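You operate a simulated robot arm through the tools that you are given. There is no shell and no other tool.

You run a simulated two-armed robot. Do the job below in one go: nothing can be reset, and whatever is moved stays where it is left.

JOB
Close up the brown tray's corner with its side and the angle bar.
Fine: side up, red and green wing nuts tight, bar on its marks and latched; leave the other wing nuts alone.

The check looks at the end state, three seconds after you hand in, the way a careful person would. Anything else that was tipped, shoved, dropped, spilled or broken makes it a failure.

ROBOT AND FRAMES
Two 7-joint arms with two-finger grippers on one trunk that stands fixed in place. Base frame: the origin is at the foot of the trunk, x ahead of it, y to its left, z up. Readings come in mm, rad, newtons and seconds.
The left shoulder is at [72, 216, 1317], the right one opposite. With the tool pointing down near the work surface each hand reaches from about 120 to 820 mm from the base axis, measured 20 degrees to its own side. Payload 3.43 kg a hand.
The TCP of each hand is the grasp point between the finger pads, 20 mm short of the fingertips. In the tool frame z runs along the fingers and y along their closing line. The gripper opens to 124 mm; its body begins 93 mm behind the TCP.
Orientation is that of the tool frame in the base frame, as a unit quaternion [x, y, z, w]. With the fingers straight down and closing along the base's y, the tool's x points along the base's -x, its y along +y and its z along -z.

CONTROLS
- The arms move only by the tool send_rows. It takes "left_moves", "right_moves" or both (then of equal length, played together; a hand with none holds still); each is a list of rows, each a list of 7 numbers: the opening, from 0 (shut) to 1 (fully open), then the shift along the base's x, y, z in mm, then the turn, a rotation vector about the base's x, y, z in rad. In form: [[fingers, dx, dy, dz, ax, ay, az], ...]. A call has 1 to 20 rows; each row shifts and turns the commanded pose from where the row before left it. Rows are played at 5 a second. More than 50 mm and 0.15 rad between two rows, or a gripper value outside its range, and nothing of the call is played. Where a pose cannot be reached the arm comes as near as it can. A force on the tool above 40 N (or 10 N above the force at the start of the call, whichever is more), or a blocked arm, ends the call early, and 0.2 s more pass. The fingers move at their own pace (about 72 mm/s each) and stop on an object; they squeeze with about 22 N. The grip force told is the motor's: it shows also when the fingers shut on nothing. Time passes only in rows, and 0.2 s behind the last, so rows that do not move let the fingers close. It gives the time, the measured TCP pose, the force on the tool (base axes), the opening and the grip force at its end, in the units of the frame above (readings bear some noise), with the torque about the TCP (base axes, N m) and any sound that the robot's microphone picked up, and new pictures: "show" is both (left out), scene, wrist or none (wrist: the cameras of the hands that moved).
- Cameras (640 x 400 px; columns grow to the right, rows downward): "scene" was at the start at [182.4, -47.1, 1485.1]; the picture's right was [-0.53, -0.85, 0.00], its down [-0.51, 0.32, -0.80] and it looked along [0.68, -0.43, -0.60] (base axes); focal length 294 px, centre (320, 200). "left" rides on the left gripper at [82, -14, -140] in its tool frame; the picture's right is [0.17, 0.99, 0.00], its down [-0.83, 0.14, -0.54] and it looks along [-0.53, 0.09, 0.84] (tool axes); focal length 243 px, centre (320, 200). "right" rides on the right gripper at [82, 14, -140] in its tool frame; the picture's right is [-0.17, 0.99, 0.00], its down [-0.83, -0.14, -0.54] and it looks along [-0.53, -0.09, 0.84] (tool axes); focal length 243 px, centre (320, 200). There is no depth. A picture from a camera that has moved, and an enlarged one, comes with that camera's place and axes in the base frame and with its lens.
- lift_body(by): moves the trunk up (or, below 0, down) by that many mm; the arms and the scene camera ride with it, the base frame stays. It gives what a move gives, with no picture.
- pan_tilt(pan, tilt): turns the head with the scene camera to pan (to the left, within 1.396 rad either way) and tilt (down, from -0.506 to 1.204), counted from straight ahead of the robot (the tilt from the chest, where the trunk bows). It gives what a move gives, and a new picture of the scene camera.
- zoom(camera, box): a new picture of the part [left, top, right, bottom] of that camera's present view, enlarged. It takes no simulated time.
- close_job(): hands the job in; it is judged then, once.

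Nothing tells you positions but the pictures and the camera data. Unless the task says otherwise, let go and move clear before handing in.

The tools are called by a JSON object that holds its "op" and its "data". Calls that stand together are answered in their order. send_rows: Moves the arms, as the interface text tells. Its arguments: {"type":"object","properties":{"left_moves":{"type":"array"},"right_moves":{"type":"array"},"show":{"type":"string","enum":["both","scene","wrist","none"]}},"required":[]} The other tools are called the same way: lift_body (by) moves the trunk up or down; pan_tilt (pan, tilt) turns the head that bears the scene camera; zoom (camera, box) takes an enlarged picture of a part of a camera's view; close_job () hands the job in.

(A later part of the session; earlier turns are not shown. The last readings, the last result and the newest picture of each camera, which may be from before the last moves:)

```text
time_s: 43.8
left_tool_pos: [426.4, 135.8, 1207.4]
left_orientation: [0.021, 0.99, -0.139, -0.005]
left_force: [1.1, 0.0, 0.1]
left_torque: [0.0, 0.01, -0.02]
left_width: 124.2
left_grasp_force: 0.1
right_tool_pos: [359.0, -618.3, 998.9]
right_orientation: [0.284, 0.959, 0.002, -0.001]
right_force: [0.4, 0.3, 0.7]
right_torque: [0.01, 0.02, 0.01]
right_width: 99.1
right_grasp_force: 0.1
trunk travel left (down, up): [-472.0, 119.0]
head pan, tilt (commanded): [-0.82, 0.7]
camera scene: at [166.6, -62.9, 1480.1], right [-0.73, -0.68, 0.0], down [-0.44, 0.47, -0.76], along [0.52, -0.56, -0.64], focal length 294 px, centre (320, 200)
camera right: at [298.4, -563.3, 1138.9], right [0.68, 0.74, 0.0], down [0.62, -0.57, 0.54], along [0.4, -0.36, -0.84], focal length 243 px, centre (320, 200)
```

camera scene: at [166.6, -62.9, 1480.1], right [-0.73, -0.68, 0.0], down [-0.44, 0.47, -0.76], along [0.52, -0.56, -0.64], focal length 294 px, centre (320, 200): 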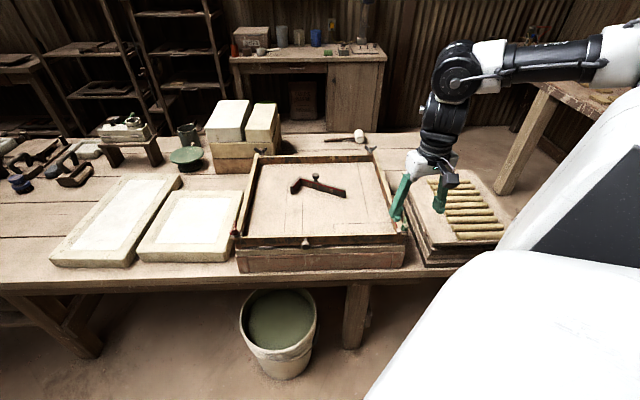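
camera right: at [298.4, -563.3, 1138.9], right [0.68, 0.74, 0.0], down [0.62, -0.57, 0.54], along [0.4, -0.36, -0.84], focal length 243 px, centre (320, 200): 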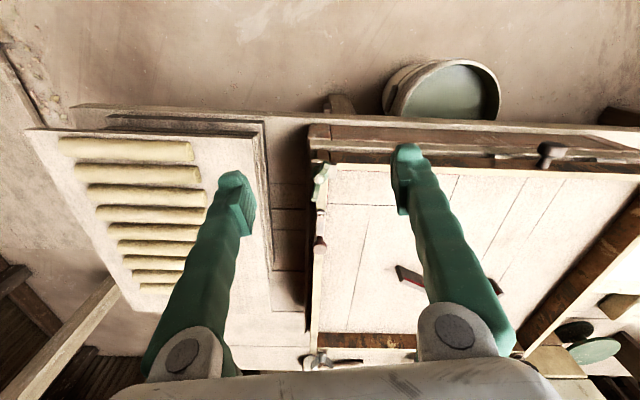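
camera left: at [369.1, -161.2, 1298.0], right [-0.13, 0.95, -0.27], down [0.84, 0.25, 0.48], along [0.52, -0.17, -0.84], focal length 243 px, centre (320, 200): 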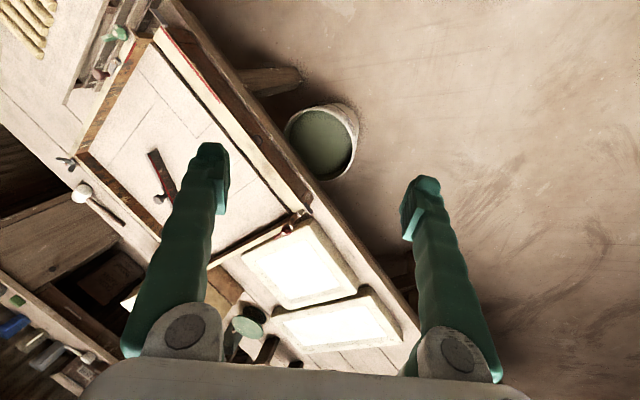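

Good: the tool is down at (359,-618,999) and the green nut is visible between the fingers. I'll zoom in on it.

{"op": "zoom", "data": {"camera": "right", "box": [290, 140, 350, 260]}}

{"op": "zoom", "data": {"camera": "scene", "box": [380, 200, 425, 255]}}

```text
3.33 times, centred on (320, 200) of right
camera zoom: at [298.4, -563.3, 1138.9], right [0.68, 0.74, 0.0], down [0.62, -0.57, 0.54], along [0.4, -0.36, -0.84], focal length 809 px, centre (320, 200)
```

zoom: 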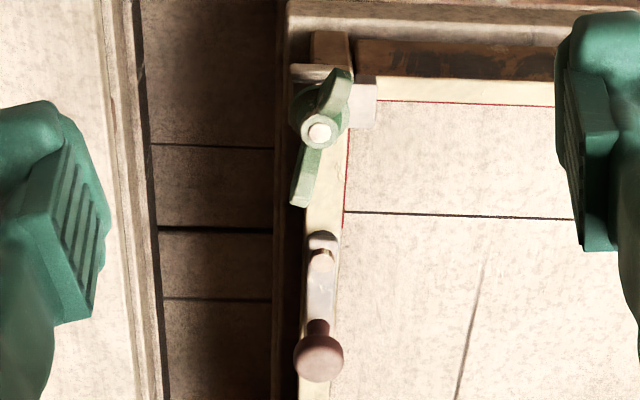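

```text
7.27 times, centred on (402, 228) of scene
camera zoom: at [166.6, -62.9, 1480.1], right [-0.73, -0.68, 0.0], down [-0.44, 0.47, -0.76], along [0.52, -0.56, -0.64], focal length 2137 px, centre (-280, 0)
```

zoom: 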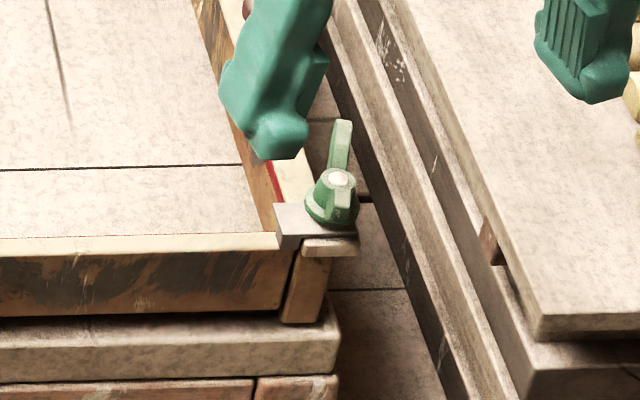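

The green stud is at (389,-648), its top near z=903, with wings about 50 mm tip to tip lying at about 120° and reaching z≈910. I'll line the fingers up across the wings and hover above the nut.

{"op": "send_rows", "data": {"right_moves": [[0.6, 7.5, -7.3, -5, 0, 0, -0.116], [0.55, 7.5, -7.3, -5, 0, 0, -0.116], [0.5, 7.5, -7.3, -10, 0, 0, -0.116], [0.5, 7.5, -7.5, -14, 0, 0, -0.116]], "show": "both"}}

{"op": "zoom", "data": {"camera": "right", "box": [260, 130, 400, 290]}}

```text
time_s: 44.8
left_tool_pos: [427.1, 135.5, 1206.6]
left_orientation: [0.021, 0.99, -0.14, -0.005]
left_force: [0.3, -0.3, -0.1]
left_torque: [0.03, 0.0, 0.04]
left_width: 124.0
left_grasp_force: 0.1
right_tool_pos: [391.5, -649.4, 966.4]
right_orientation: [0.497, 0.867, 0.002, -0.001]
right_force: [-0.3, 0.2, 0.0]
right_torque: [0.0, 0.02, 0.0]
right_width: 62.0
right_grasp_force: 0.1
trunk travel left (down, up): [-472.0, 119.0]
head pan, tilt (commanded): [-0.82, 0.7]
camera scene: at [167.3, -62.4, 1480.0], right [-0.73, -0.68, 0.0], down [-0.44, 0.47, -0.76], along [0.52, -0.56, -0.64], focal length 294 px, centre (320, 200)
camera right: at [362.4, -571.6, 1105.8], right [0.94, 0.35, 0.0], down [0.3, -0.79, 0.54], along [0.19, -0.5, -0.84], focal length 243 px, centre (320, 200)
```

scene: 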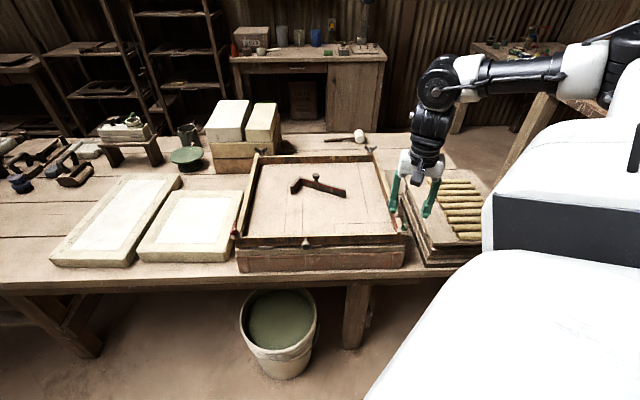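
right: 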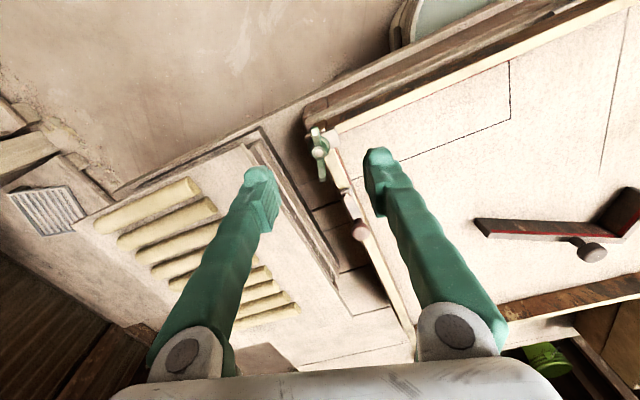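

```text
2.50 times, centred on (330, 210) of right
camera zoom: at [362.4, -571.6, 1105.8], right [0.94, 0.35, 0.0], down [0.3, -0.79, 0.54], along [0.19, -0.5, -0.84], focal length 606 px, centre (295, 175)
```

zoom: 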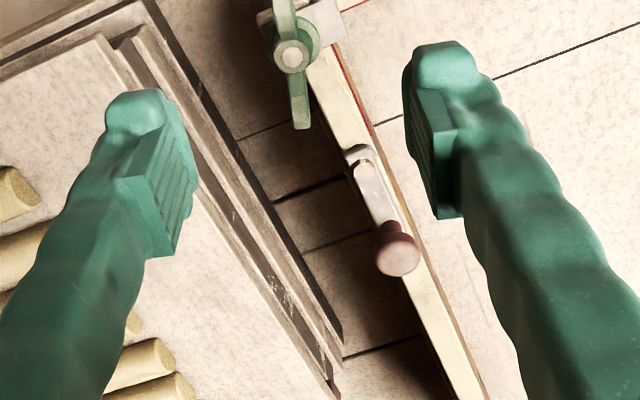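

The hand is nearly centred over the stud, about 3 mm off. I'll correct that and lower so the tips end just above the ear, then look before closing.

{"op": "send_rows", "data": {"right_moves": [[0.5, -2.2, 2.4, -15, 0, 0, 0], [0.5, 0, 0, -20, 0, 0, 0], [0.5, 0, 0, -17, 0, 0, 0]], "show": "both"}}

{"op": "zoom", "data": {"camera": "right", "box": [240, 120, 420, 260]}}

{"op": "zoom", "data": {"camera": "scene", "box": [375, 190, 435, 255]}}

```text
time_s: 45.6
left_tool_pos: [426.0, 135.3, 1206.7]
left_orientation: [0.02, 0.99, -0.139, -0.006]
left_force: [0.7, -0.3, 0.3]
left_torque: [0.01, 0.0, 0.01]
left_width: 124.1
left_grasp_force: 0.1
right_tool_pos: [390.6, -647.2, 913.4]
right_orientation: [0.497, 0.868, 0.003, -0.001]
right_force: [0.5, -0.5, 0.0]
right_torque: [0.0, -0.02, -0.01]
right_width: 61.4
right_grasp_force: 0.0
trunk travel left (down, up): [-472.0, 119.0]
head pan, tilt (commanded): [-0.82, 0.7]
camera scene: at [166.6, -63.2, 1480.1], right [-0.73, -0.68, 0.0], down [-0.44, 0.47, -0.76], along [0.52, -0.56, -0.64], focal length 294 px, centre (320, 200)
camera right: at [360.5, -569.8, 1053.4], right [0.93, 0.36, 0.0], down [0.3, -0.79, 0.54], along [0.19, -0.5, -0.84], focal length 243 px, centre (320, 200)
```

scene: 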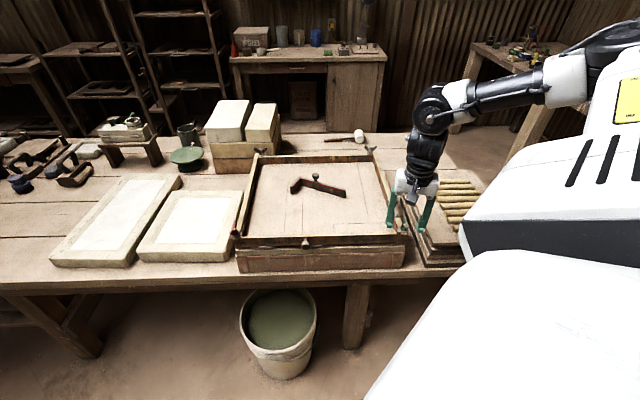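
right: 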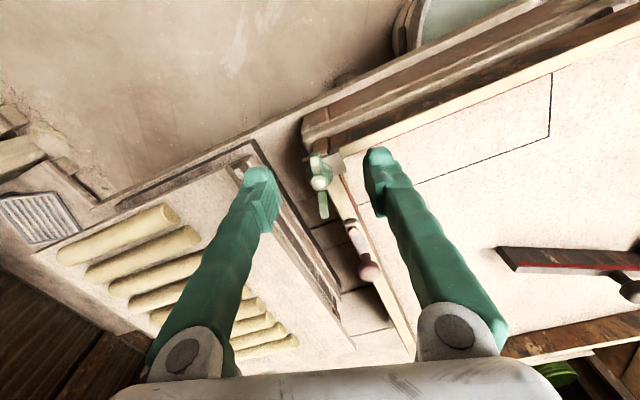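

```text
2.86 times, centred on (330, 190) of right
camera zoom: at [360.5, -569.8, 1053.4], right [0.93, 0.36, 0.0], down [0.3, -0.79, 0.54], along [0.19, -0.5, -0.84], focal length 693 px, centre (291, 229)
```

zoom: 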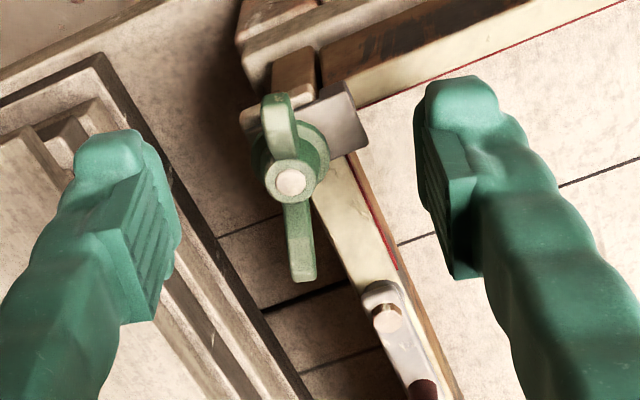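

```text
6.15 times, centred on (405, 222) of scene
camera zoom: at [166.6, -63.2, 1480.1], right [-0.73, -0.68, 0.0], down [-0.44, 0.47, -0.76], along [0.52, -0.56, -0.64], focal length 1808 px, centre (-203, 62)
```

zoom: 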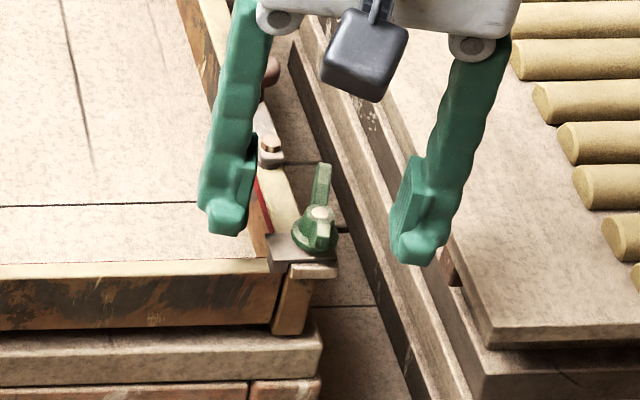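

The fingers straddle the green nut and are centred on its axis. I'll close on it.

{"op": "send_rows", "data": {"right_moves": [[0.25, 0, 0, 0, 0, 0, 0], [0.1, 0, 0, 0, 0, 0, 0], [0, 0, 0, 0, 0, 0, 0], [0, 0, 0, 0, 0, 0, 0]], "show": "both"}}

{"op": "zoom", "data": {"camera": "right", "box": [240, 120, 420, 260]}}

{"op": "zoom", "data": {"camera": "scene", "box": [375, 190, 435, 255]}}

```text
time_s: 46.6
left_tool_pos: [427.4, 133.6, 1206.3]
left_orientation: [0.021, 0.99, -0.139, -0.005]
left_force: [0.3, -0.4, -0.3]
left_torque: [-0.01, -0.01, 0.01]
left_width: 124.1
left_grasp_force: 0.1
right_tool_pos: [389.8, -647.8, 913.2]
right_orientation: [0.497, 0.868, 0.003, 0.0]
right_force: [2.4, 0.8, -1.1]
right_torque: [-0.17, -0.12, -0.01]
right_width: 5.9
right_grasp_force: 39.8
trunk travel left (down, up): [-472.0, 119.0]
head pan, tilt (commanded): [-0.82, 0.7]
camera scene: at [166.9, -63.0, 1480.0], right [-0.73, -0.68, 0.0], down [-0.44, 0.47, -0.76], along [0.52, -0.56, -0.64], focal length 294 px, centre (320, 200)
camera right: at [360.4, -569.7, 1053.3], right [0.93, 0.36, 0.0], down [0.3, -0.79, 0.54], along [0.19, -0.5, -0.84], focal length 243 px, centre (320, 200)
```

scene: 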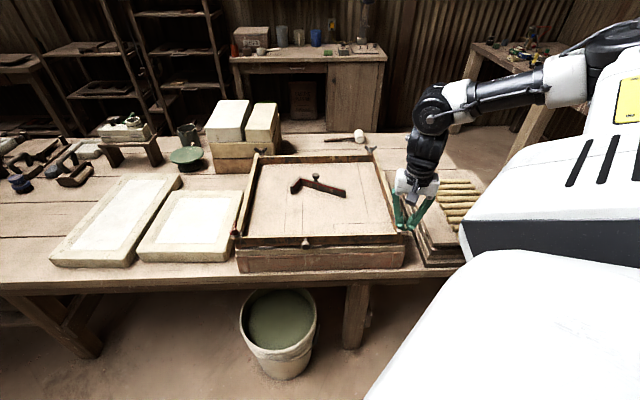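
right: 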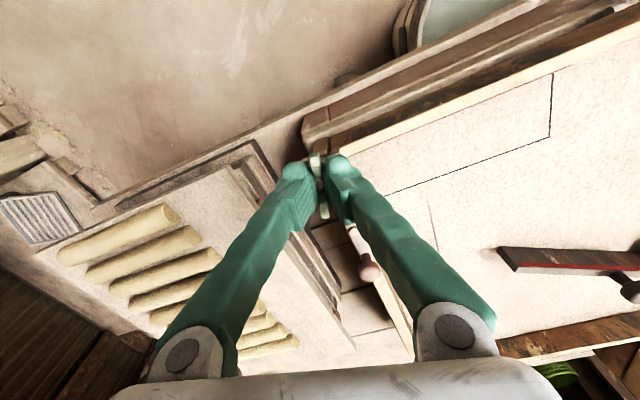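

```text
2.86 times, centred on (330, 190) of right
camera zoom: at [360.4, -569.7, 1053.3], right [0.93, 0.36, 0.0], down [0.3, -0.79, 0.54], along [0.19, -0.5, -0.84], focal length 693 px, centre (291, 229)
```

zoom: 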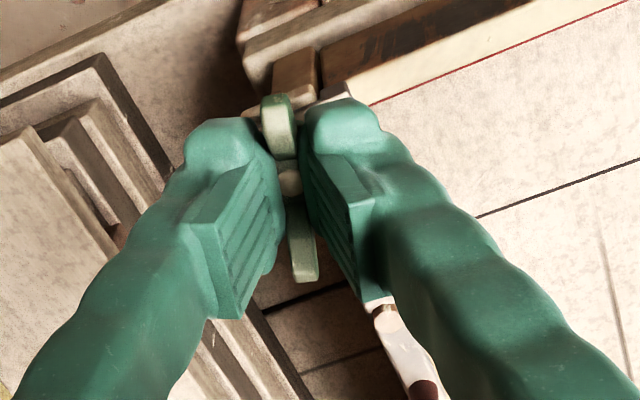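

```text
6.15 times, centred on (405, 222) of scene
camera zoom: at [166.9, -63.0, 1480.0], right [-0.73, -0.68, 0.0], down [-0.44, 0.47, -0.76], along [0.52, -0.56, -0.64], focal length 1808 px, centre (-203, 62)
```

zoom: 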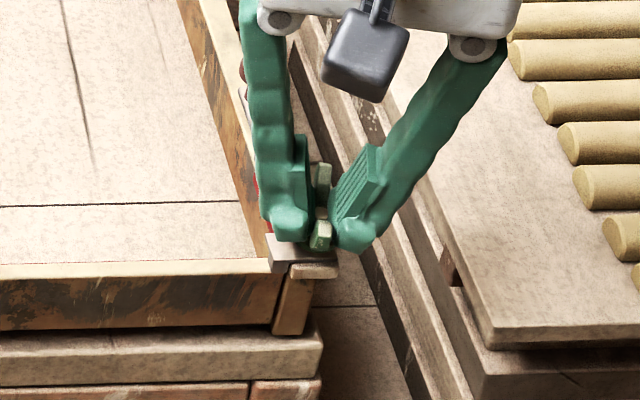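

The grip closed at 5.9 mm, the wing thickness, so I have the wings on both sides. I'll turn clockwise (seen from above) by about 30° and feel the torque.

{"op": "send_rows", "data": {"right_moves": [[0, 0, 0, 0, 0, 0, -0.13], [0, 0, 0, 0, 0, 0, -0.13], [0, 0, 0, 0, 0, 0, -0.13], [0, 0, 0, 0, 0, 0, -0.13]], "show": "both"}}

{"op": "zoom", "data": {"camera": "right", "box": [240, 120, 420, 260]}}

```text
time_s: 47.1
left_tool_pos: [426.5, 135.2, 1207.5]
left_orientation: [0.021, 0.99, -0.138, -0.005]
left_force: [-1.0, 0.2, 0.2]
left_torque: [0.04, -0.01, 0.05]
left_width: 123.8
left_grasp_force: 0.1
right_tool_pos: [390.7, -647.9, 914.8]
right_orientation: [0.559, 0.829, 0.013, 0.005]
right_force: [7.2, 4.5, -8.3]
right_torque: [-0.81, -0.42, -0.02]
right_width: 5.7
right_grasp_force: 39.2
right hand out of reach, approached as far as the arm can: row 2
trunk travel left (down, up): [-472.0, 119.0]
head pan, tilt (commanded): [-0.82, 0.7]
stopped in row 2 (right hand): the force on the tool passed its limit at 68 N (the readings are from after the stop); the commanded pose is now the measured one
camera scene: at [167.2, -63.6, 1479.9], right [-0.73, -0.68, 0.0], down [-0.44, 0.47, -0.76], along [0.52, -0.56, -0.64], focal length 294 px, centre (320, 200)
camera right: at [369.5, -569.0, 1054.8], right [0.98, 0.21, 0.03], down [0.17, -0.83, 0.53], along [0.13, -0.51, -0.85], focal length 243 px, centre (320, 200)
```

scene: 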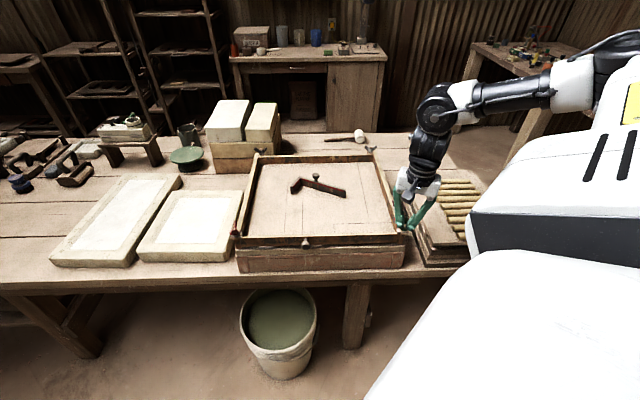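
right: 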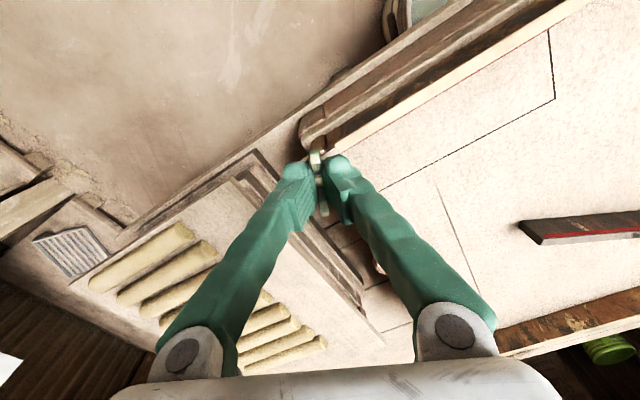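

```text
2.86 times, centred on (330, 190) of right
camera zoom: at [369.5, -569.0, 1054.8], right [0.98, 0.21, 0.03], down [0.17, -0.83, 0.53], along [0.13, -0.51, -0.85], focal length 693 px, centre (291, 229)
```

zoom: 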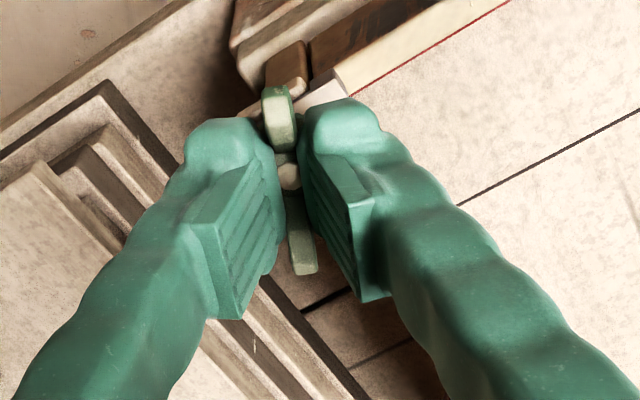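

The wings turned freely about 8°, but the wrist hit its end stop at yaw −68°. I'll release, rise, and swing the wrist about 180° the other way so I can make a long clockwise stroke.

{"op": "send_rows", "data": {"right_moves": [[0.3, 0, 0, 0, 0, 0, 0], [0.5, 0, 0, 0, 0, 0, 0], [0.5, 0, 0, 20, 0, 0, 0.03], [0.5, 0, 0, 25, 0, 0, 0.1]], "show": "none"}}

{"op": "send_rows", "data": {"right_moves": [[0.5, 0, 0, 0, 0, 0, 0.148], [0.5, 0, 0, 0, 0, 0, 0.148], [0.5, 0, 0, 0, 0, 0, 0.148], [0.5, 0, 0, 0, 0, 0, 0.148], [0.5, 0, 0, 0, 0, 0, 0.148], [0.5, 0, 0, 0, 0, 0, 0.148], [0.5, 0, 0, 0, 0, 0, 0.148], [0.5, 0, 0, 0, 0, 0, 0.148], [0.5, 0, 0, 0, 0, 0, 0.148], [0.5, 0, 0, 0, 0, 0, 0.148], [0.5, 0, 0, 0, 0, 0, 0.148], [0.5, 0, 0, 0, 0, 0, 0.148]], "show": "both"}}

```text
time_s: 48.1
left_tool_pos: [426.5, 136.4, 1208.6]
left_orientation: [0.021, 0.99, -0.138, -0.004]
left_force: [-0.9, -0.2, 0.4]
left_torque: [-0.01, -0.04, -0.03]
left_width: 124.2
left_grasp_force: 0.1
right_tool_pos: [389.8, -649.5, 961.0]
right_orientation: [0.506, 0.862, 0.011, 0.002]
right_force: [-0.2, 0.8, 0.5]
right_torque: [-0.02, -0.03, 0.02]
right_width: 62.0
right_grasp_force: 0.0
trunk travel left (down, up): [-472.0, 119.0]
head pan, tilt (commanded): [-0.82, 0.7]
```

```text
time_s: 50.7
left_tool_pos: [425.9, 135.5, 1206.6]
left_orientation: [0.021, 0.99, -0.139, -0.006]
left_force: [0.2, -0.4, 0.3]
left_torque: [0.0, -0.02, 0.0]
left_width: 124.2
left_grasp_force: 0.1
right_tool_pos: [389.5, -647.4, 960.1]
right_orientation: [-0.351, 0.936, 0.01, -0.007]
right_force: [0.0, 0.2, -0.2]
right_torque: [0.0, -0.05, -0.03]
right_width: 61.8
right_grasp_force: 0.1
trunk travel left (down, up): [-472.0, 119.0]
head pan, tilt (commanded): [-0.82, 0.7]
camera scene: at [166.7, -62.8, 1480.1], right [-0.73, -0.68, 0.0], down [-0.44, 0.47, -0.76], along [0.52, -0.56, -0.64], focal length 294 px, centre (320, 200)
camera right: at [321.9, -692.7, 1100.4], right [-0.53, 0.85, 0.02], down [0.73, 0.44, 0.53], along [0.44, 0.29, -0.85], focal length 243 px, centre (320, 200)
```

scene: 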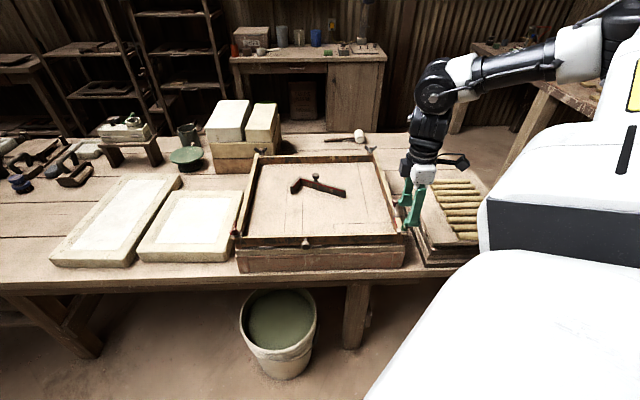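
right: 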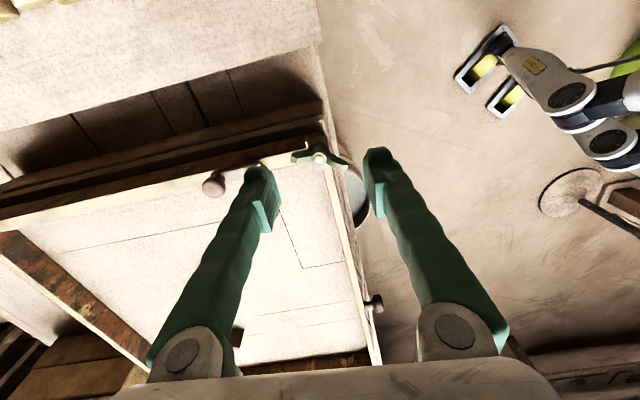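

The wrist turns freely this way. I'll continue to about +110° and check alignment with the wings.

{"op": "send_rows", "data": {"right_moves": [[0.5, 0, 0, 0, 0, 0, 0.148], [0.5, 0, 0, 0, 0, 0, 0.148], [0.5, 0, 0, 0, 0, 0, 0.148], [0.5, 0, 0, 0, 0, 0, 0.148], [0.5, 0, 0, 0, 0, 0, 0.148], [0.5, 0, 0, 0, 0, 0, 0.148], [0.5, 0, 0, 0, 0, 0, 0.148], [0.5, 0, 0, 0, 0, 0, 0.148], [0.5, 0, 0, 0, 0, 0, 0.05]], "show": "both"}}

{"op": "zoom", "data": {"camera": "right", "box": [240, 120, 420, 260]}}

```text
time_s: 52.7
left_tool_pos: [426.2, 135.6, 1207.9]
left_orientation: [0.021, 0.99, -0.139, -0.005]
left_force: [0.0, -0.1, 0.5]
left_torque: [-0.01, 0.02, 0.01]
left_width: 123.8
left_grasp_force: 0.0
right_tool_pos: [388.4, -647.3, 959.7]
right_orientation: [0.828, -0.56, -0.004, 0.012]
right_force: [-0.4, -0.1, -0.1]
right_torque: [-0.02, 0.0, 0.03]
right_width: 62.0
right_grasp_force: 0.0
trunk travel left (down, up): [-472.0, 119.0]
head pan, tilt (commanded): [-0.82, 0.7]
camera scene: at [166.7, -62.8, 1480.1], right [-0.73, -0.68, 0.0], down [-0.44, 0.47, -0.76], along [0.52, -0.56, -0.64], focal length 294 px, centre (320, 200)
camera right: at [409.7, -726.6, 1100.2], right [-0.98, -0.21, 0.02], down [-0.17, 0.83, 0.53], along [-0.13, 0.51, -0.85], focal length 243 px, centre (320, 200)
```

scene: 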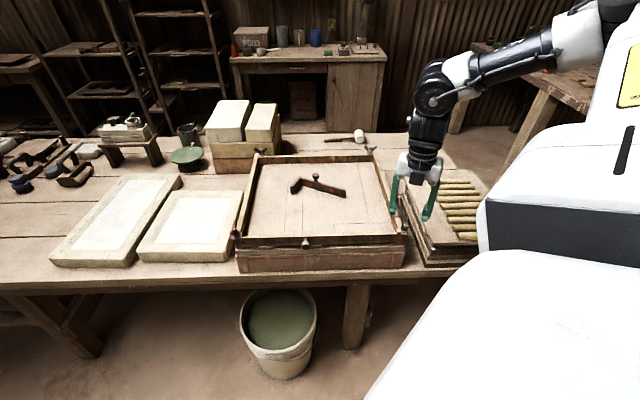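
right: 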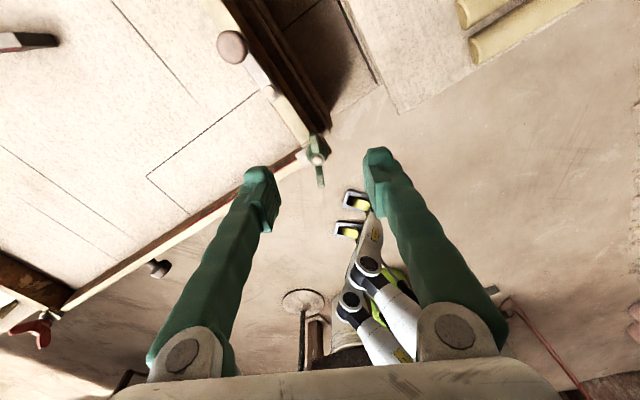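

```text
2.86 times, centred on (330, 190) of right
camera zoom: at [409.7, -726.6, 1100.2], right [-0.98, -0.21, 0.02], down [-0.17, 0.83, 0.53], along [-0.13, 0.51, -0.85], focal length 693 px, centre (291, 229)
```

zoom: 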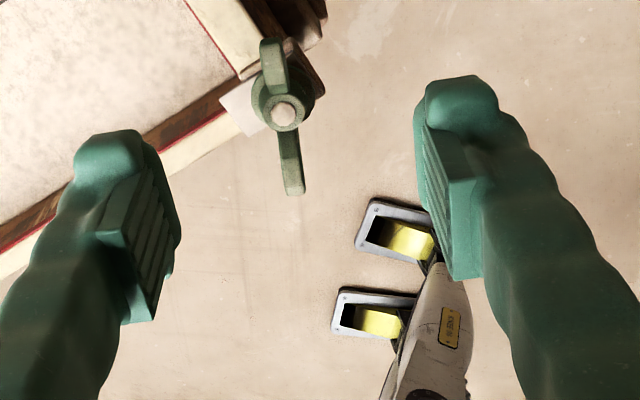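

The fingers are aligned across the wings at yaw +112°, so there are about 180° of clockwise stroke ahead. I'll lower and grip.

{"op": "send_rows", "data": {"right_moves": [[0.5, 0.6, 0, -23, 0, 0, 0], [0.5, 0, 0, -23, 0, 0, 0], [0.2, 0, 0, 0, 0, 0, 0], [0, 0, 0, 0, 0, 0, 0], [0, 0, 0, 0, 0, 0, 0], [0, 0, 0, 0, 0, 0, 0]], "show": "wrist"}}

{"op": "zoom", "data": {"camera": "right", "box": [240, 120, 420, 260]}}

```text
time_s: 54.1
left_tool_pos: [427.7, 135.7, 1207.0]
left_orientation: [0.022, 0.99, -0.139, -0.005]
left_force: [0.4, -0.6, -0.3]
left_torque: [0.0, 0.01, 0.03]
left_width: 123.9
left_grasp_force: 0.1
right_tool_pos: [391.2, -647.7, 913.4]
right_orientation: [0.828, -0.561, -0.003, 0.011]
right_force: [0.3, 2.1, -1.6]
right_torque: [0.01, -0.02, 0.01]
right_width: 5.9
right_grasp_force: 39.5
trunk travel left (down, up): [-472.0, 119.0]
head pan, tilt (commanded): [-0.82, 0.7]
camera right: at [411.1, -726.5, 1054.0], right [-0.98, -0.21, 0.02], down [-0.17, 0.83, 0.53], along [-0.13, 0.51, -0.85], focal length 243 px, centre (320, 200)
```

right: 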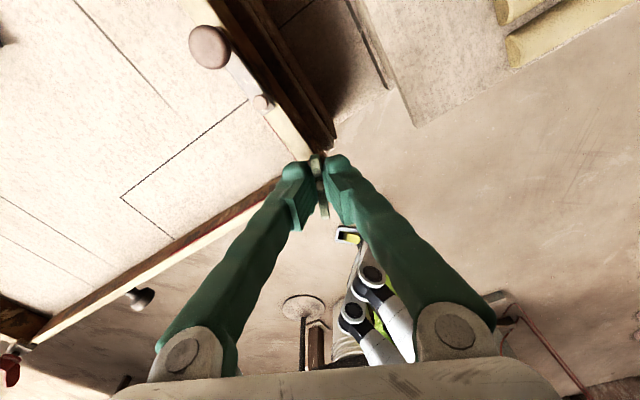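

```text
2.86 times, centred on (330, 190) of right
camera zoom: at [411.1, -726.5, 1054.0], right [-0.98, -0.21, 0.02], down [-0.17, 0.83, 0.53], along [-0.13, 0.51, -0.85], focal length 693 px, centre (291, 229)
```

zoom: 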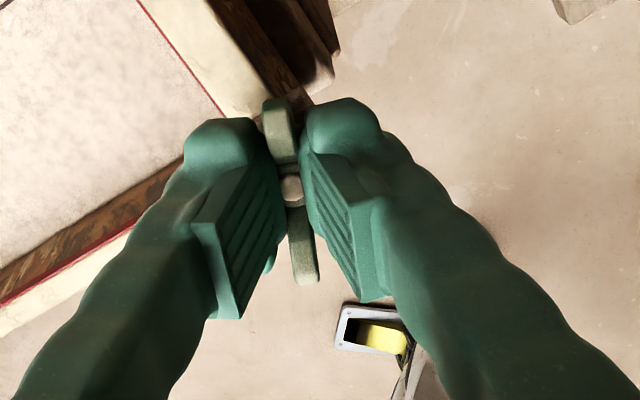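

The wings are gripped again. Now a clockwise stroke of about 60°, watching the torque.

{"op": "send_rows", "data": {"right_moves": [[0, -0.2, 0, 0, 0, 0, -0.13], [0, -0.2, 0, 0, 0, 0, -0.13], [0, -0.2, 0, 0, 0, 0, -0.13], [0, -0.2, 0, 0, 0, 0, -0.13], [0, 0, 0, 0, 0, 0, -0.13], [0, 0, 0, 0, 0, 0, -0.13], [0, 0, 0, 0, 0, 0, -0.13], [0, 0, 0, 0, 0, 0, -0.13]], "show": "wrist"}}

{"op": "zoom", "data": {"camera": "right", "box": [240, 120, 420, 260]}}

```text
time_s: 55.9
left_tool_pos: [427.9, 135.9, 1207.7]
left_orientation: [0.022, 0.99, -0.139, -0.005]
left_force: [-0.2, 0.4, -1.2]
left_torque: [-0.06, 0.04, 0.03]
left_width: 123.8
left_grasp_force: 0.1
right_tool_pos: [389.5, -647.9, 913.1]
right_orientation: [-0.438, 0.899, 0.009, -0.009]
right_force: [7.9, 14.1, -17.7]
right_torque: [0.61, -0.45, 0.04]
right_width: 5.9
right_grasp_force: 39.2
trunk travel left (down, up): [-472.0, 119.0]
head pan, tilt (commanded): [-0.82, 0.7]
camera right: at [331.7, -705.1, 1054.2], right [-0.68, 0.74, 0.02], down [0.63, 0.56, 0.53], along [0.38, 0.37, -0.85], focal length 243 px, centre (320, 200)
```

right: 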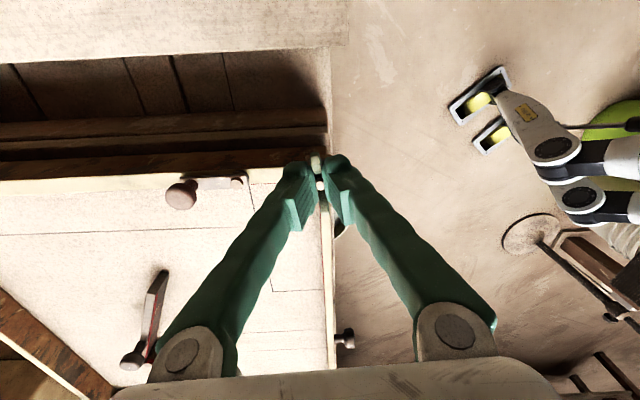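

```text
2.86 times, centred on (330, 190) of right
camera zoom: at [331.7, -705.1, 1054.2], right [-0.68, 0.74, 0.02], down [0.63, 0.56, 0.53], along [0.38, 0.37, -0.85], focal length 693 px, centre (291, 229)
```

zoom: 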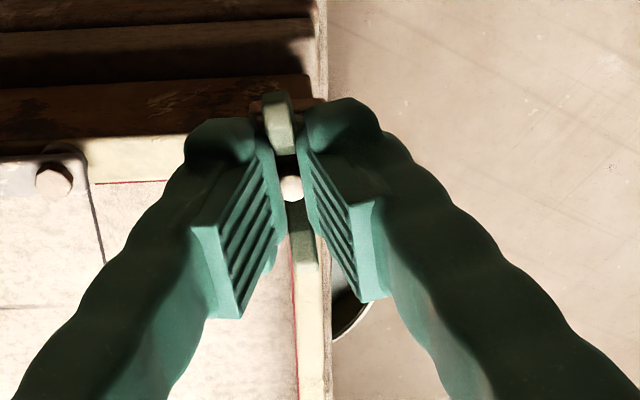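

The nut turns with me and is drawing down the stud, since it pulls the tool down with 18 N, so clockwise is tightening. I'll follow it downward while turning on.

{"op": "send_rows", "data": {"right_moves": [[0, 0, 0, -2, 0, 0, 0], [0, 0, 0, -0.6, 0, 0, -0.13], [0, 0, 0, -0.5, 0, 0, -0.13], [0, 0, 0, -0.4, 0, 0, -0.13], [0, 0, 0, -0.4, 0, 0, -0.13], [0, 0, 0, -0.4, 0, 0, -0.13]], "show": "wrist"}}

{"op": "zoom", "data": {"camera": "right", "box": [240, 120, 420, 260]}}

```text
time_s: 57.4
left_tool_pos: [424.3, 135.6, 1207.1]
left_orientation: [0.021, 0.99, -0.139, -0.004]
left_force: [0.0, -0.3, -0.1]
left_torque: [-0.01, 0.0, 0.04]
left_width: 124.1
left_grasp_force: 0.0
right_tool_pos: [388.6, -647.9, 913.7]
right_orientation: [-0.138, 0.99, 0.009, -0.003]
right_force: [-8.4, 3.5, 19.4]
right_torque: [0.07, 0.12, 1.76]
right_width: 18.0
right_grasp_force: 44.9
trunk travel left (down, up): [-472.0, 119.0]
head pan, tilt (commanded): [-0.82, 0.7]
stopped in row 6 (right hand): the force on the tool passed its limit at 41 N (the readings are from after the stop); the commanded pose is now the measured one
camera right: at [307.7, -659.0, 1053.5], right [-0.11, 0.99, 0.02], down [0.84, 0.08, 0.53], along [0.53, 0.07, -0.85], focal length 243 px, centre (320, 200)
```

right: 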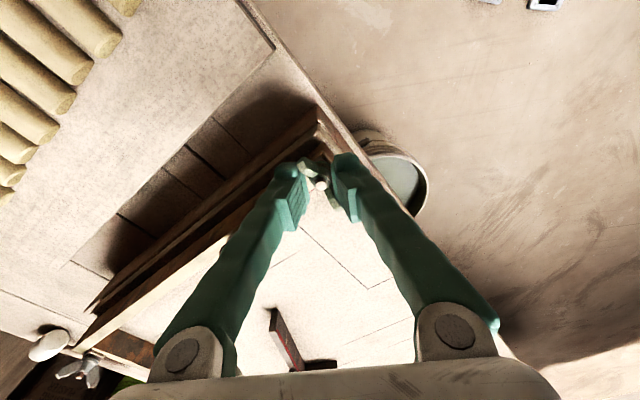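

```text
2.86 times, centred on (330, 190) of right
camera zoom: at [307.7, -659.0, 1053.5], right [-0.11, 0.99, 0.02], down [0.84, 0.08, 0.53], along [0.53, 0.07, -0.85], focal length 693 px, centre (291, 229)
```

zoom: 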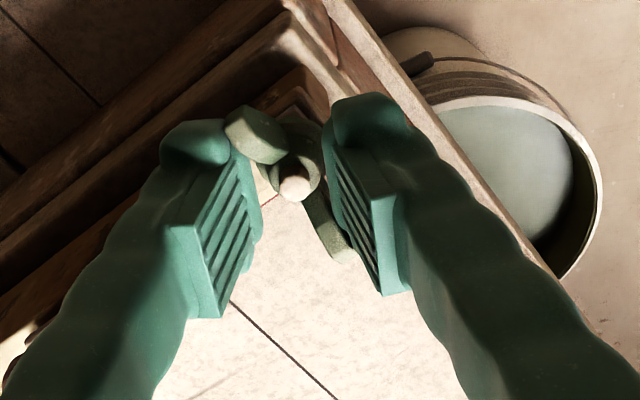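

The nut stopped turning and the fingers were forced open at 1.8 N·m, so it's tightening up after roughly 80°. I'll release, realign with the wings and check that it's really tight.

{"op": "send_rows", "data": {"right_moves": [[0.3, 0, 0, 1, 0, 0, 0], [0.5, 0, 0, 3, 0, 0, 0], [0.5, 0, 0, 5, 0, 0, 0.1], [0.5, 0, 0, 0, 0, 0, 0.149], [0.5, 0, 0, 0, 0, 0, 0.149]], "show": "wrist"}}

{"op": "zoom", "data": {"camera": "right", "box": [240, 120, 420, 260]}}

{"op": "zoom", "data": {"camera": "scene", "box": [375, 190, 435, 255]}}

```text
time_s: 58.5
left_tool_pos: [426.0, 136.1, 1208.2]
left_orientation: [0.022, 0.99, -0.139, -0.004]
left_force: [0.5, -0.1, 0.5]
left_torque: [-0.01, 0.01, -0.02]
left_width: 124.0
left_grasp_force: 0.1
right_tool_pos: [390.9, -650.0, 919.5]
right_orientation: [-0.33, 0.944, 0.009, -0.005]
right_force: [-0.6, 0.4, 1.1]
right_torque: [0.01, -0.02, 0.01]
right_width: 62.0
right_grasp_force: 0.1
trunk travel left (down, up): [-472.0, 119.0]
head pan, tilt (commanded): [-0.82, 0.7]
camera right: at [320.8, -691.1, 1060.6], right [-0.48, 0.87, 0.02], down [0.74, 0.4, 0.53], along [0.46, 0.27, -0.85], focal length 243 px, centre (320, 200)
```

right: 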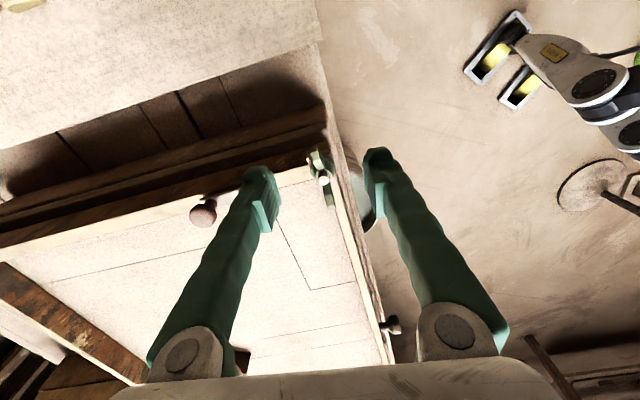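

```text
2.86 times, centred on (330, 190) of right
camera zoom: at [320.8, -691.1, 1060.6], right [-0.48, 0.87, 0.02], down [0.74, 0.4, 0.53], along [0.46, 0.27, -0.85], focal length 693 px, centre (291, 229)
```

zoom: 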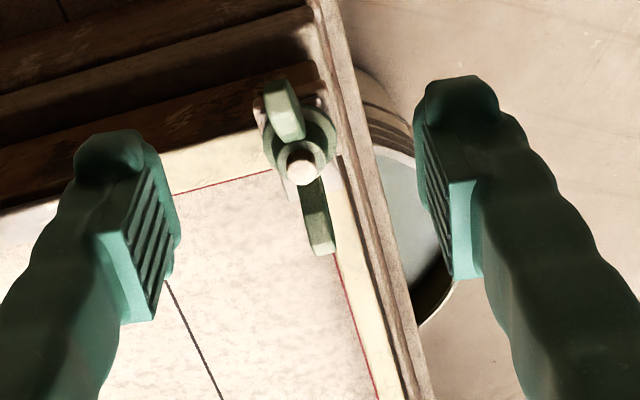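

```text
6.15 times, centred on (405, 222) of scene
camera zoom: at [166.6, -62.5, 1480.1], right [-0.73, -0.68, 0.0], down [-0.44, 0.47, -0.77], along [0.52, -0.56, -0.64], focal length 1808 px, centre (-203, 62)
```

zoom: 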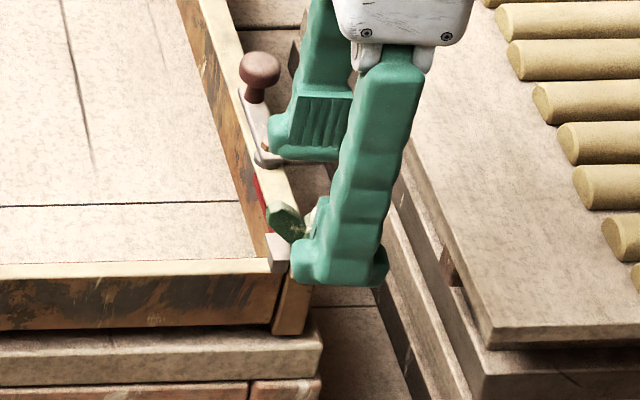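

The wings turned about 75° in total. I'll realign exactly, grip again and test with a little more torque.

{"op": "send_rows", "data": {"right_moves": [[0.5, -1.2, 2.4, 0, 0, 0, 0.13], [0.5, 0, 0, -6, 0, 0, 0], [0.2, 0, 0, 0, 0, 0, 0], [0, 0, 0, 0, 0, 0, 0], [0, 0, 0, 0, 0, 0, 0], [0, 0, 0, 0, 0, 0, 0]], "show": "wrist"}}

{"op": "zoom", "data": {"camera": "right", "box": [240, 120, 420, 260]}}

```text
time_s: 60.0
left_tool_pos: [426.7, 134.8, 1207.4]
left_orientation: [0.021, 0.99, -0.139, -0.004]
left_force: [0.5, 0.7, -0.7]
left_torque: [-0.02, 0.0, 0.01]
left_width: 123.9
left_grasp_force: 0.1
right_tool_pos: [390.0, -646.9, 915.0]
right_orientation: [-0.39, 0.921, 0.009, -0.005]
right_force: [0.5, -0.9, -0.7]
right_torque: [-0.1, -0.01, -0.01]
right_width: 6.0
right_grasp_force: 38.9
trunk travel left (down, up): [-472.0, 119.0]
head pan, tilt (commanded): [-0.82, 0.7]
camera right: at [325.1, -697.8, 1054.8], right [-0.59, 0.81, 0.02], down [0.69, 0.49, 0.53], along [0.42, 0.33, -0.85], focal length 243 px, centre (320, 200)
```

right: 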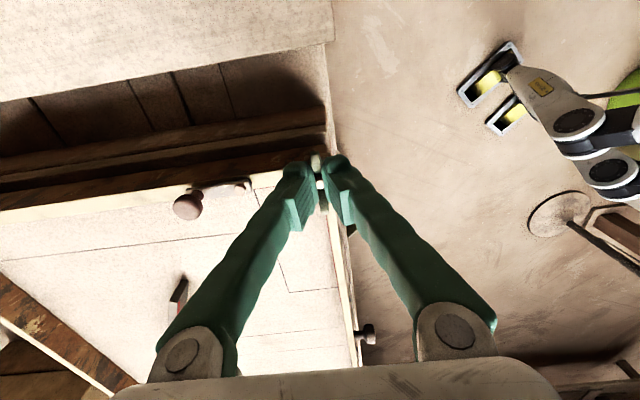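

```text
2.86 times, centred on (330, 190) of right
camera zoom: at [325.1, -697.8, 1054.8], right [-0.59, 0.81, 0.02], down [0.69, 0.49, 0.53], along [0.42, 0.33, -0.85], focal length 693 px, centre (291, 229)
```

zoom: 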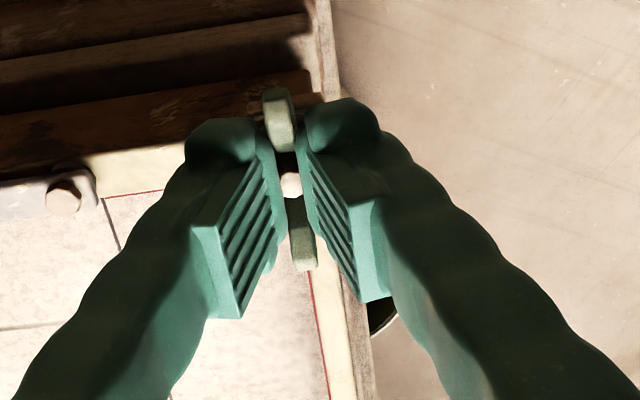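

{"op": "send_rows", "data": {"right_moves": [[0, 0, 0, 0, 0, 0, -0.1], [0, 0, 0, 0, 0, 0, -0.1]], "show": "wrist"}}

{"op": "zoom", "data": {"camera": "right", "box": [240, 120, 420, 260]}}

```text
time_s: 60.5
left_tool_pos: [428.0, 135.5, 1207.9]
left_orientation: [0.022, 0.99, -0.139, -0.005]
left_force: [-0.2, 0.3, 0.4]
left_torque: [0.03, 0.02, 0.0]
left_width: 123.5
left_grasp_force: 0.0
right_tool_pos: [389.1, -646.9, 915.2]
right_orientation: [-0.296, 0.955, 0.008, -0.005]
right_force: [0.5, -2.2, 3.5]
right_torque: [-0.11, 0.03, 1.3]
right_width: 8.4
right_grasp_force: 42.1
trunk travel left (down, up): [-472.0, 119.0]
head pan, tilt (commanded): [-0.82, 0.7]
camera right: at [316.1, -683.9, 1055.6], right [-0.42, 0.91, 0.02], down [0.77, 0.35, 0.53], along [0.48, 0.24, -0.85], focal length 243 px, centre (320, 200)
```

right: 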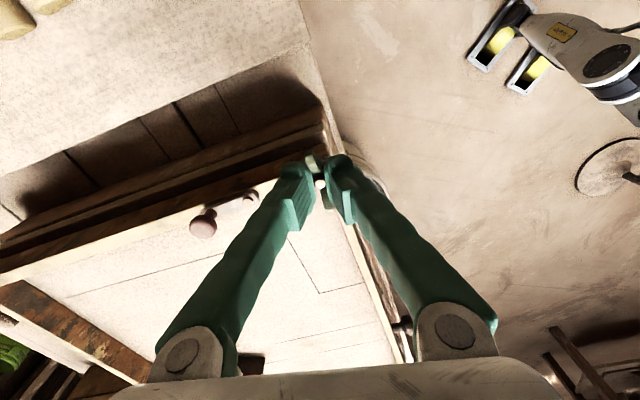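

```text
2.86 times, centred on (330, 190) of right
camera zoom: at [316.1, -683.9, 1055.6], right [-0.42, 0.91, 0.02], down [0.77, 0.35, 0.53], along [0.48, 0.24, -0.85], focal length 693 px, centre (291, 229)
```

zoom: 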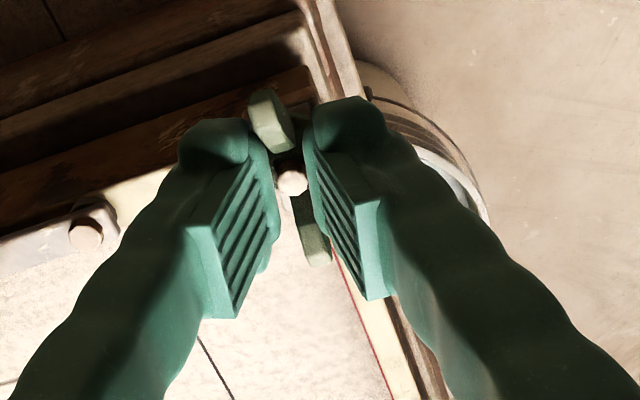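

The nut doesn't move any more against 1.3 N·m. I'll give one last firmer nudge, then release and rise.

{"op": "send_rows", "data": {"right_moves": [[0, 0, 0, 0, 0, 0, -0.1], [0, 0, 0, 0, 0, 0, -0.05]], "show": "none"}}

{"op": "send_rows", "data": {"right_moves": [[0.3, 0, 0, 0, 0, 0, 0.1], [0.5, 0, 0, 0, 0, 0, 0.1], [0.5, 0, 0, 10, 0, 0, 0], [0.5, 0, 0, 30, 0, 0, 0], [0.5, 0, 0, 40, 0, 0, 0], [0.5, 0, 0, 20, 0, 0, -0.1]], "show": "both"}}

{"op": "zoom", "data": {"camera": "right", "box": [240, 120, 420, 260]}}

{"op": "zoom", "data": {"camera": "scene", "box": [375, 190, 435, 255]}}

```text
time_s: 61.1
left_tool_pos: [424.8, 135.8, 1207.8]
left_orientation: [0.022, 0.99, -0.139, -0.004]
left_force: [0.0, -0.5, 0.3]
left_torque: [-0.01, -0.01, 0.0]
left_width: 123.8
left_grasp_force: 0.0
right_tool_pos: [390.0, -647.2, 917.0]
right_orientation: [-0.223, 0.975, 0.007, -0.003]
right_force: [0.8, -6.0, 16.8]
right_torque: [-0.07, -0.04, 1.6]
right_width: 12.1
right_grasp_force: 44.9
trunk travel left (down, up): [-472.0, 119.0]
head pan, tilt (commanded): [-0.82, 0.7]
```

```text
time_s: 62.5
left_tool_pos: [426.9, 136.0, 1207.0]
left_orientation: [0.02, 0.99, -0.139, -0.005]
left_force: [1.0, 0.1, 0.1]
left_torque: [0.02, -0.02, 0.0]
left_width: 124.0
left_grasp_force: 0.0
right_tool_pos: [389.1, -647.8, 1013.8]
right_orientation: [-0.271, 0.963, 0.009, -0.005]
right_force: [-0.2, -0.4, 0.4]
right_torque: [-0.05, -0.02, -0.01]
right_width: 62.0
right_grasp_force: 0.0
trunk travel left (down, up): [-472.0, 119.0]
head pan, tilt (commanded): [-0.82, 0.7]
camera scene: at [166.6, -62.9, 1480.1], right [-0.73, -0.68, 0.0], down [-0.44, 0.47, -0.76], along [0.52, -0.56, -0.64], focal length 294 px, centre (320, 200)
camera right: at [313.6, -680.8, 1153.7], right [-0.37, 0.93, 0.02], down [0.79, 0.31, 0.53], along [0.49, 0.21, -0.85], focal length 243 px, centre (320, 200)
```

scene: 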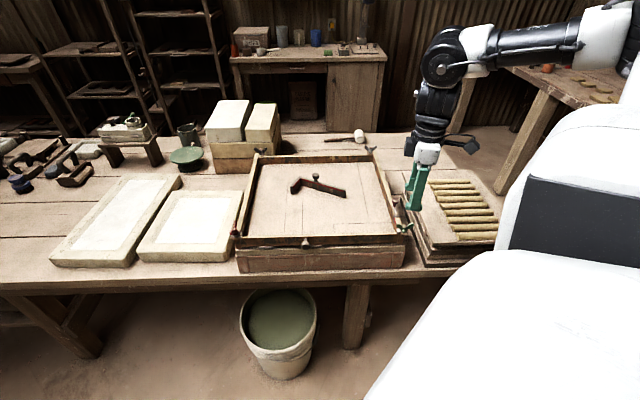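
right: 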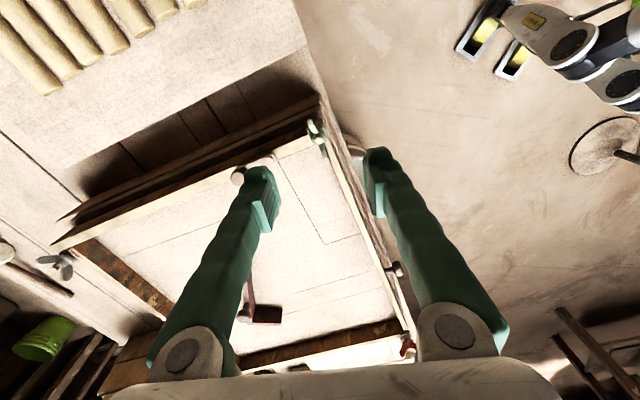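

```text
2.86 times, centred on (330, 190) of right
camera zoom: at [313.6, -680.8, 1153.7], right [-0.37, 0.93, 0.02], down [0.79, 0.31, 0.53], along [0.49, 0.21, -0.85], focal length 693 px, centre (291, 229)
```

zoom: 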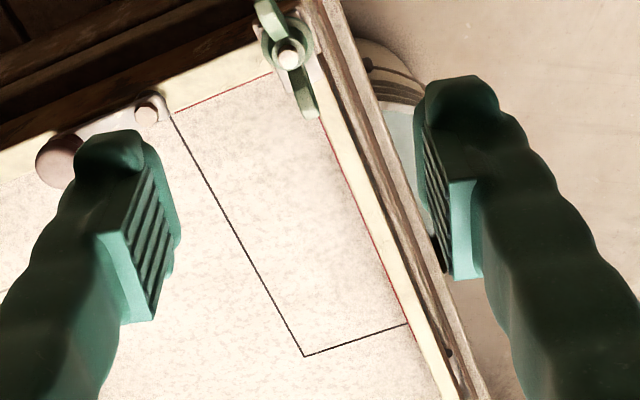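

```text
6.15 times, centred on (405, 222) of scene
camera zoom: at [166.6, -62.9, 1480.1], right [-0.73, -0.68, 0.0], down [-0.44, 0.47, -0.76], along [0.52, -0.56, -0.64], focal length 1808 px, centre (-203, 62)
```

zoom: 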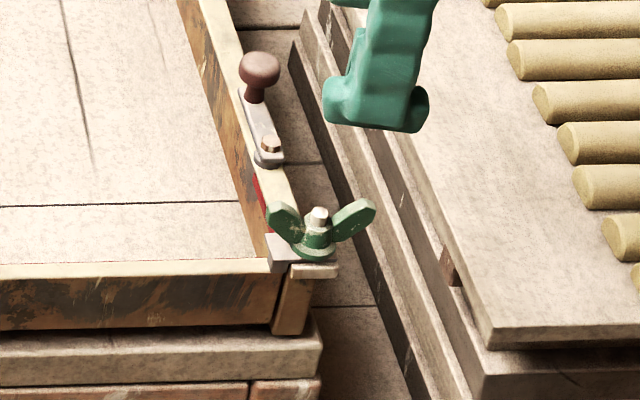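

The green nut is seated down on the ear with its wings now across: tight. Next is the red nut, and I'll carry the right hand along the front edge, high, to above it.

{"op": "send_rows", "data": {"right_moves": [[0.5, 33, 33, 5, 0, 0, 0], [0.5, 33, 33, 0, 0, 0, 0], [0.5, 33, 33, 0, 0, 0, 0], [0.5, 33, 33, 0, 0, 0, 0], [0.5, 33, 33, 0, 0, 0, 0], [0.5, 33, 33, 0, 0, 0, 0], [0.5, 33, 33, 0, 0, 0, 0], [0.5, 33, 33, 0, 0, 0, 0]], "show": "both"}}

```text
time_s: 64.3
left_tool_pos: [428.9, 133.3, 1207.2]
left_orientation: [0.021, 0.99, -0.139, -0.006]
left_force: [0.9, 0.1, 0.6]
left_torque: [0.05, 0.04, 0.01]
left_width: 124.0
left_grasp_force: 0.0
right_tool_pos: [653.8, -384.4, 1014.3]
right_orientation: [-0.27, 0.963, 0.009, -0.006]
right_force: [0.7, -0.5, -0.4]
right_torque: [0.05, 0.01, 0.0]
right_width: 62.0
right_grasp_force: 0.1
trunk travel left (down, up): [-472.0, 119.0]
head pan, tilt (commanded): [-0.82, 0.7]
camera scene: at [169.4, -64.2, 1479.7], right [-0.73, -0.68, 0.0], down [-0.44, 0.47, -0.76], along [0.52, -0.56, -0.65], focal length 294 px, centre (320, 200)
camera right: at [578.7, -417.0, 1154.7], right [-0.37, 0.93, 0.02], down [0.79, 0.31, 0.53], along [0.49, 0.21, -0.85], focal length 243 px, centre (320, 200)
```

scene: 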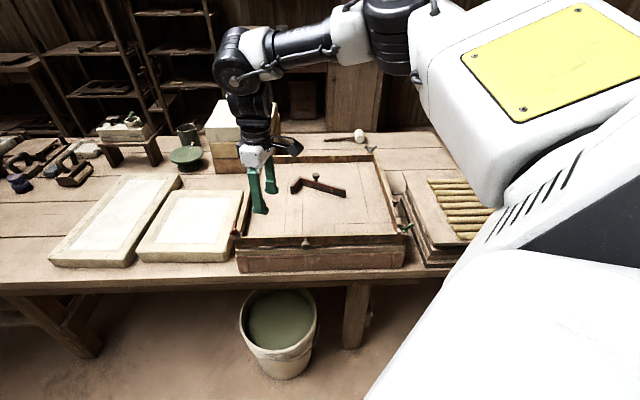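
right: 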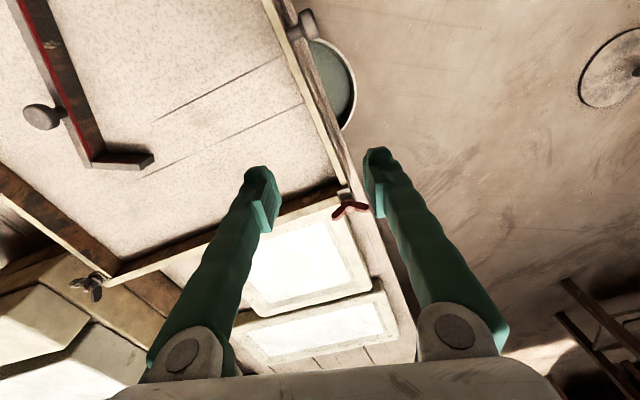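

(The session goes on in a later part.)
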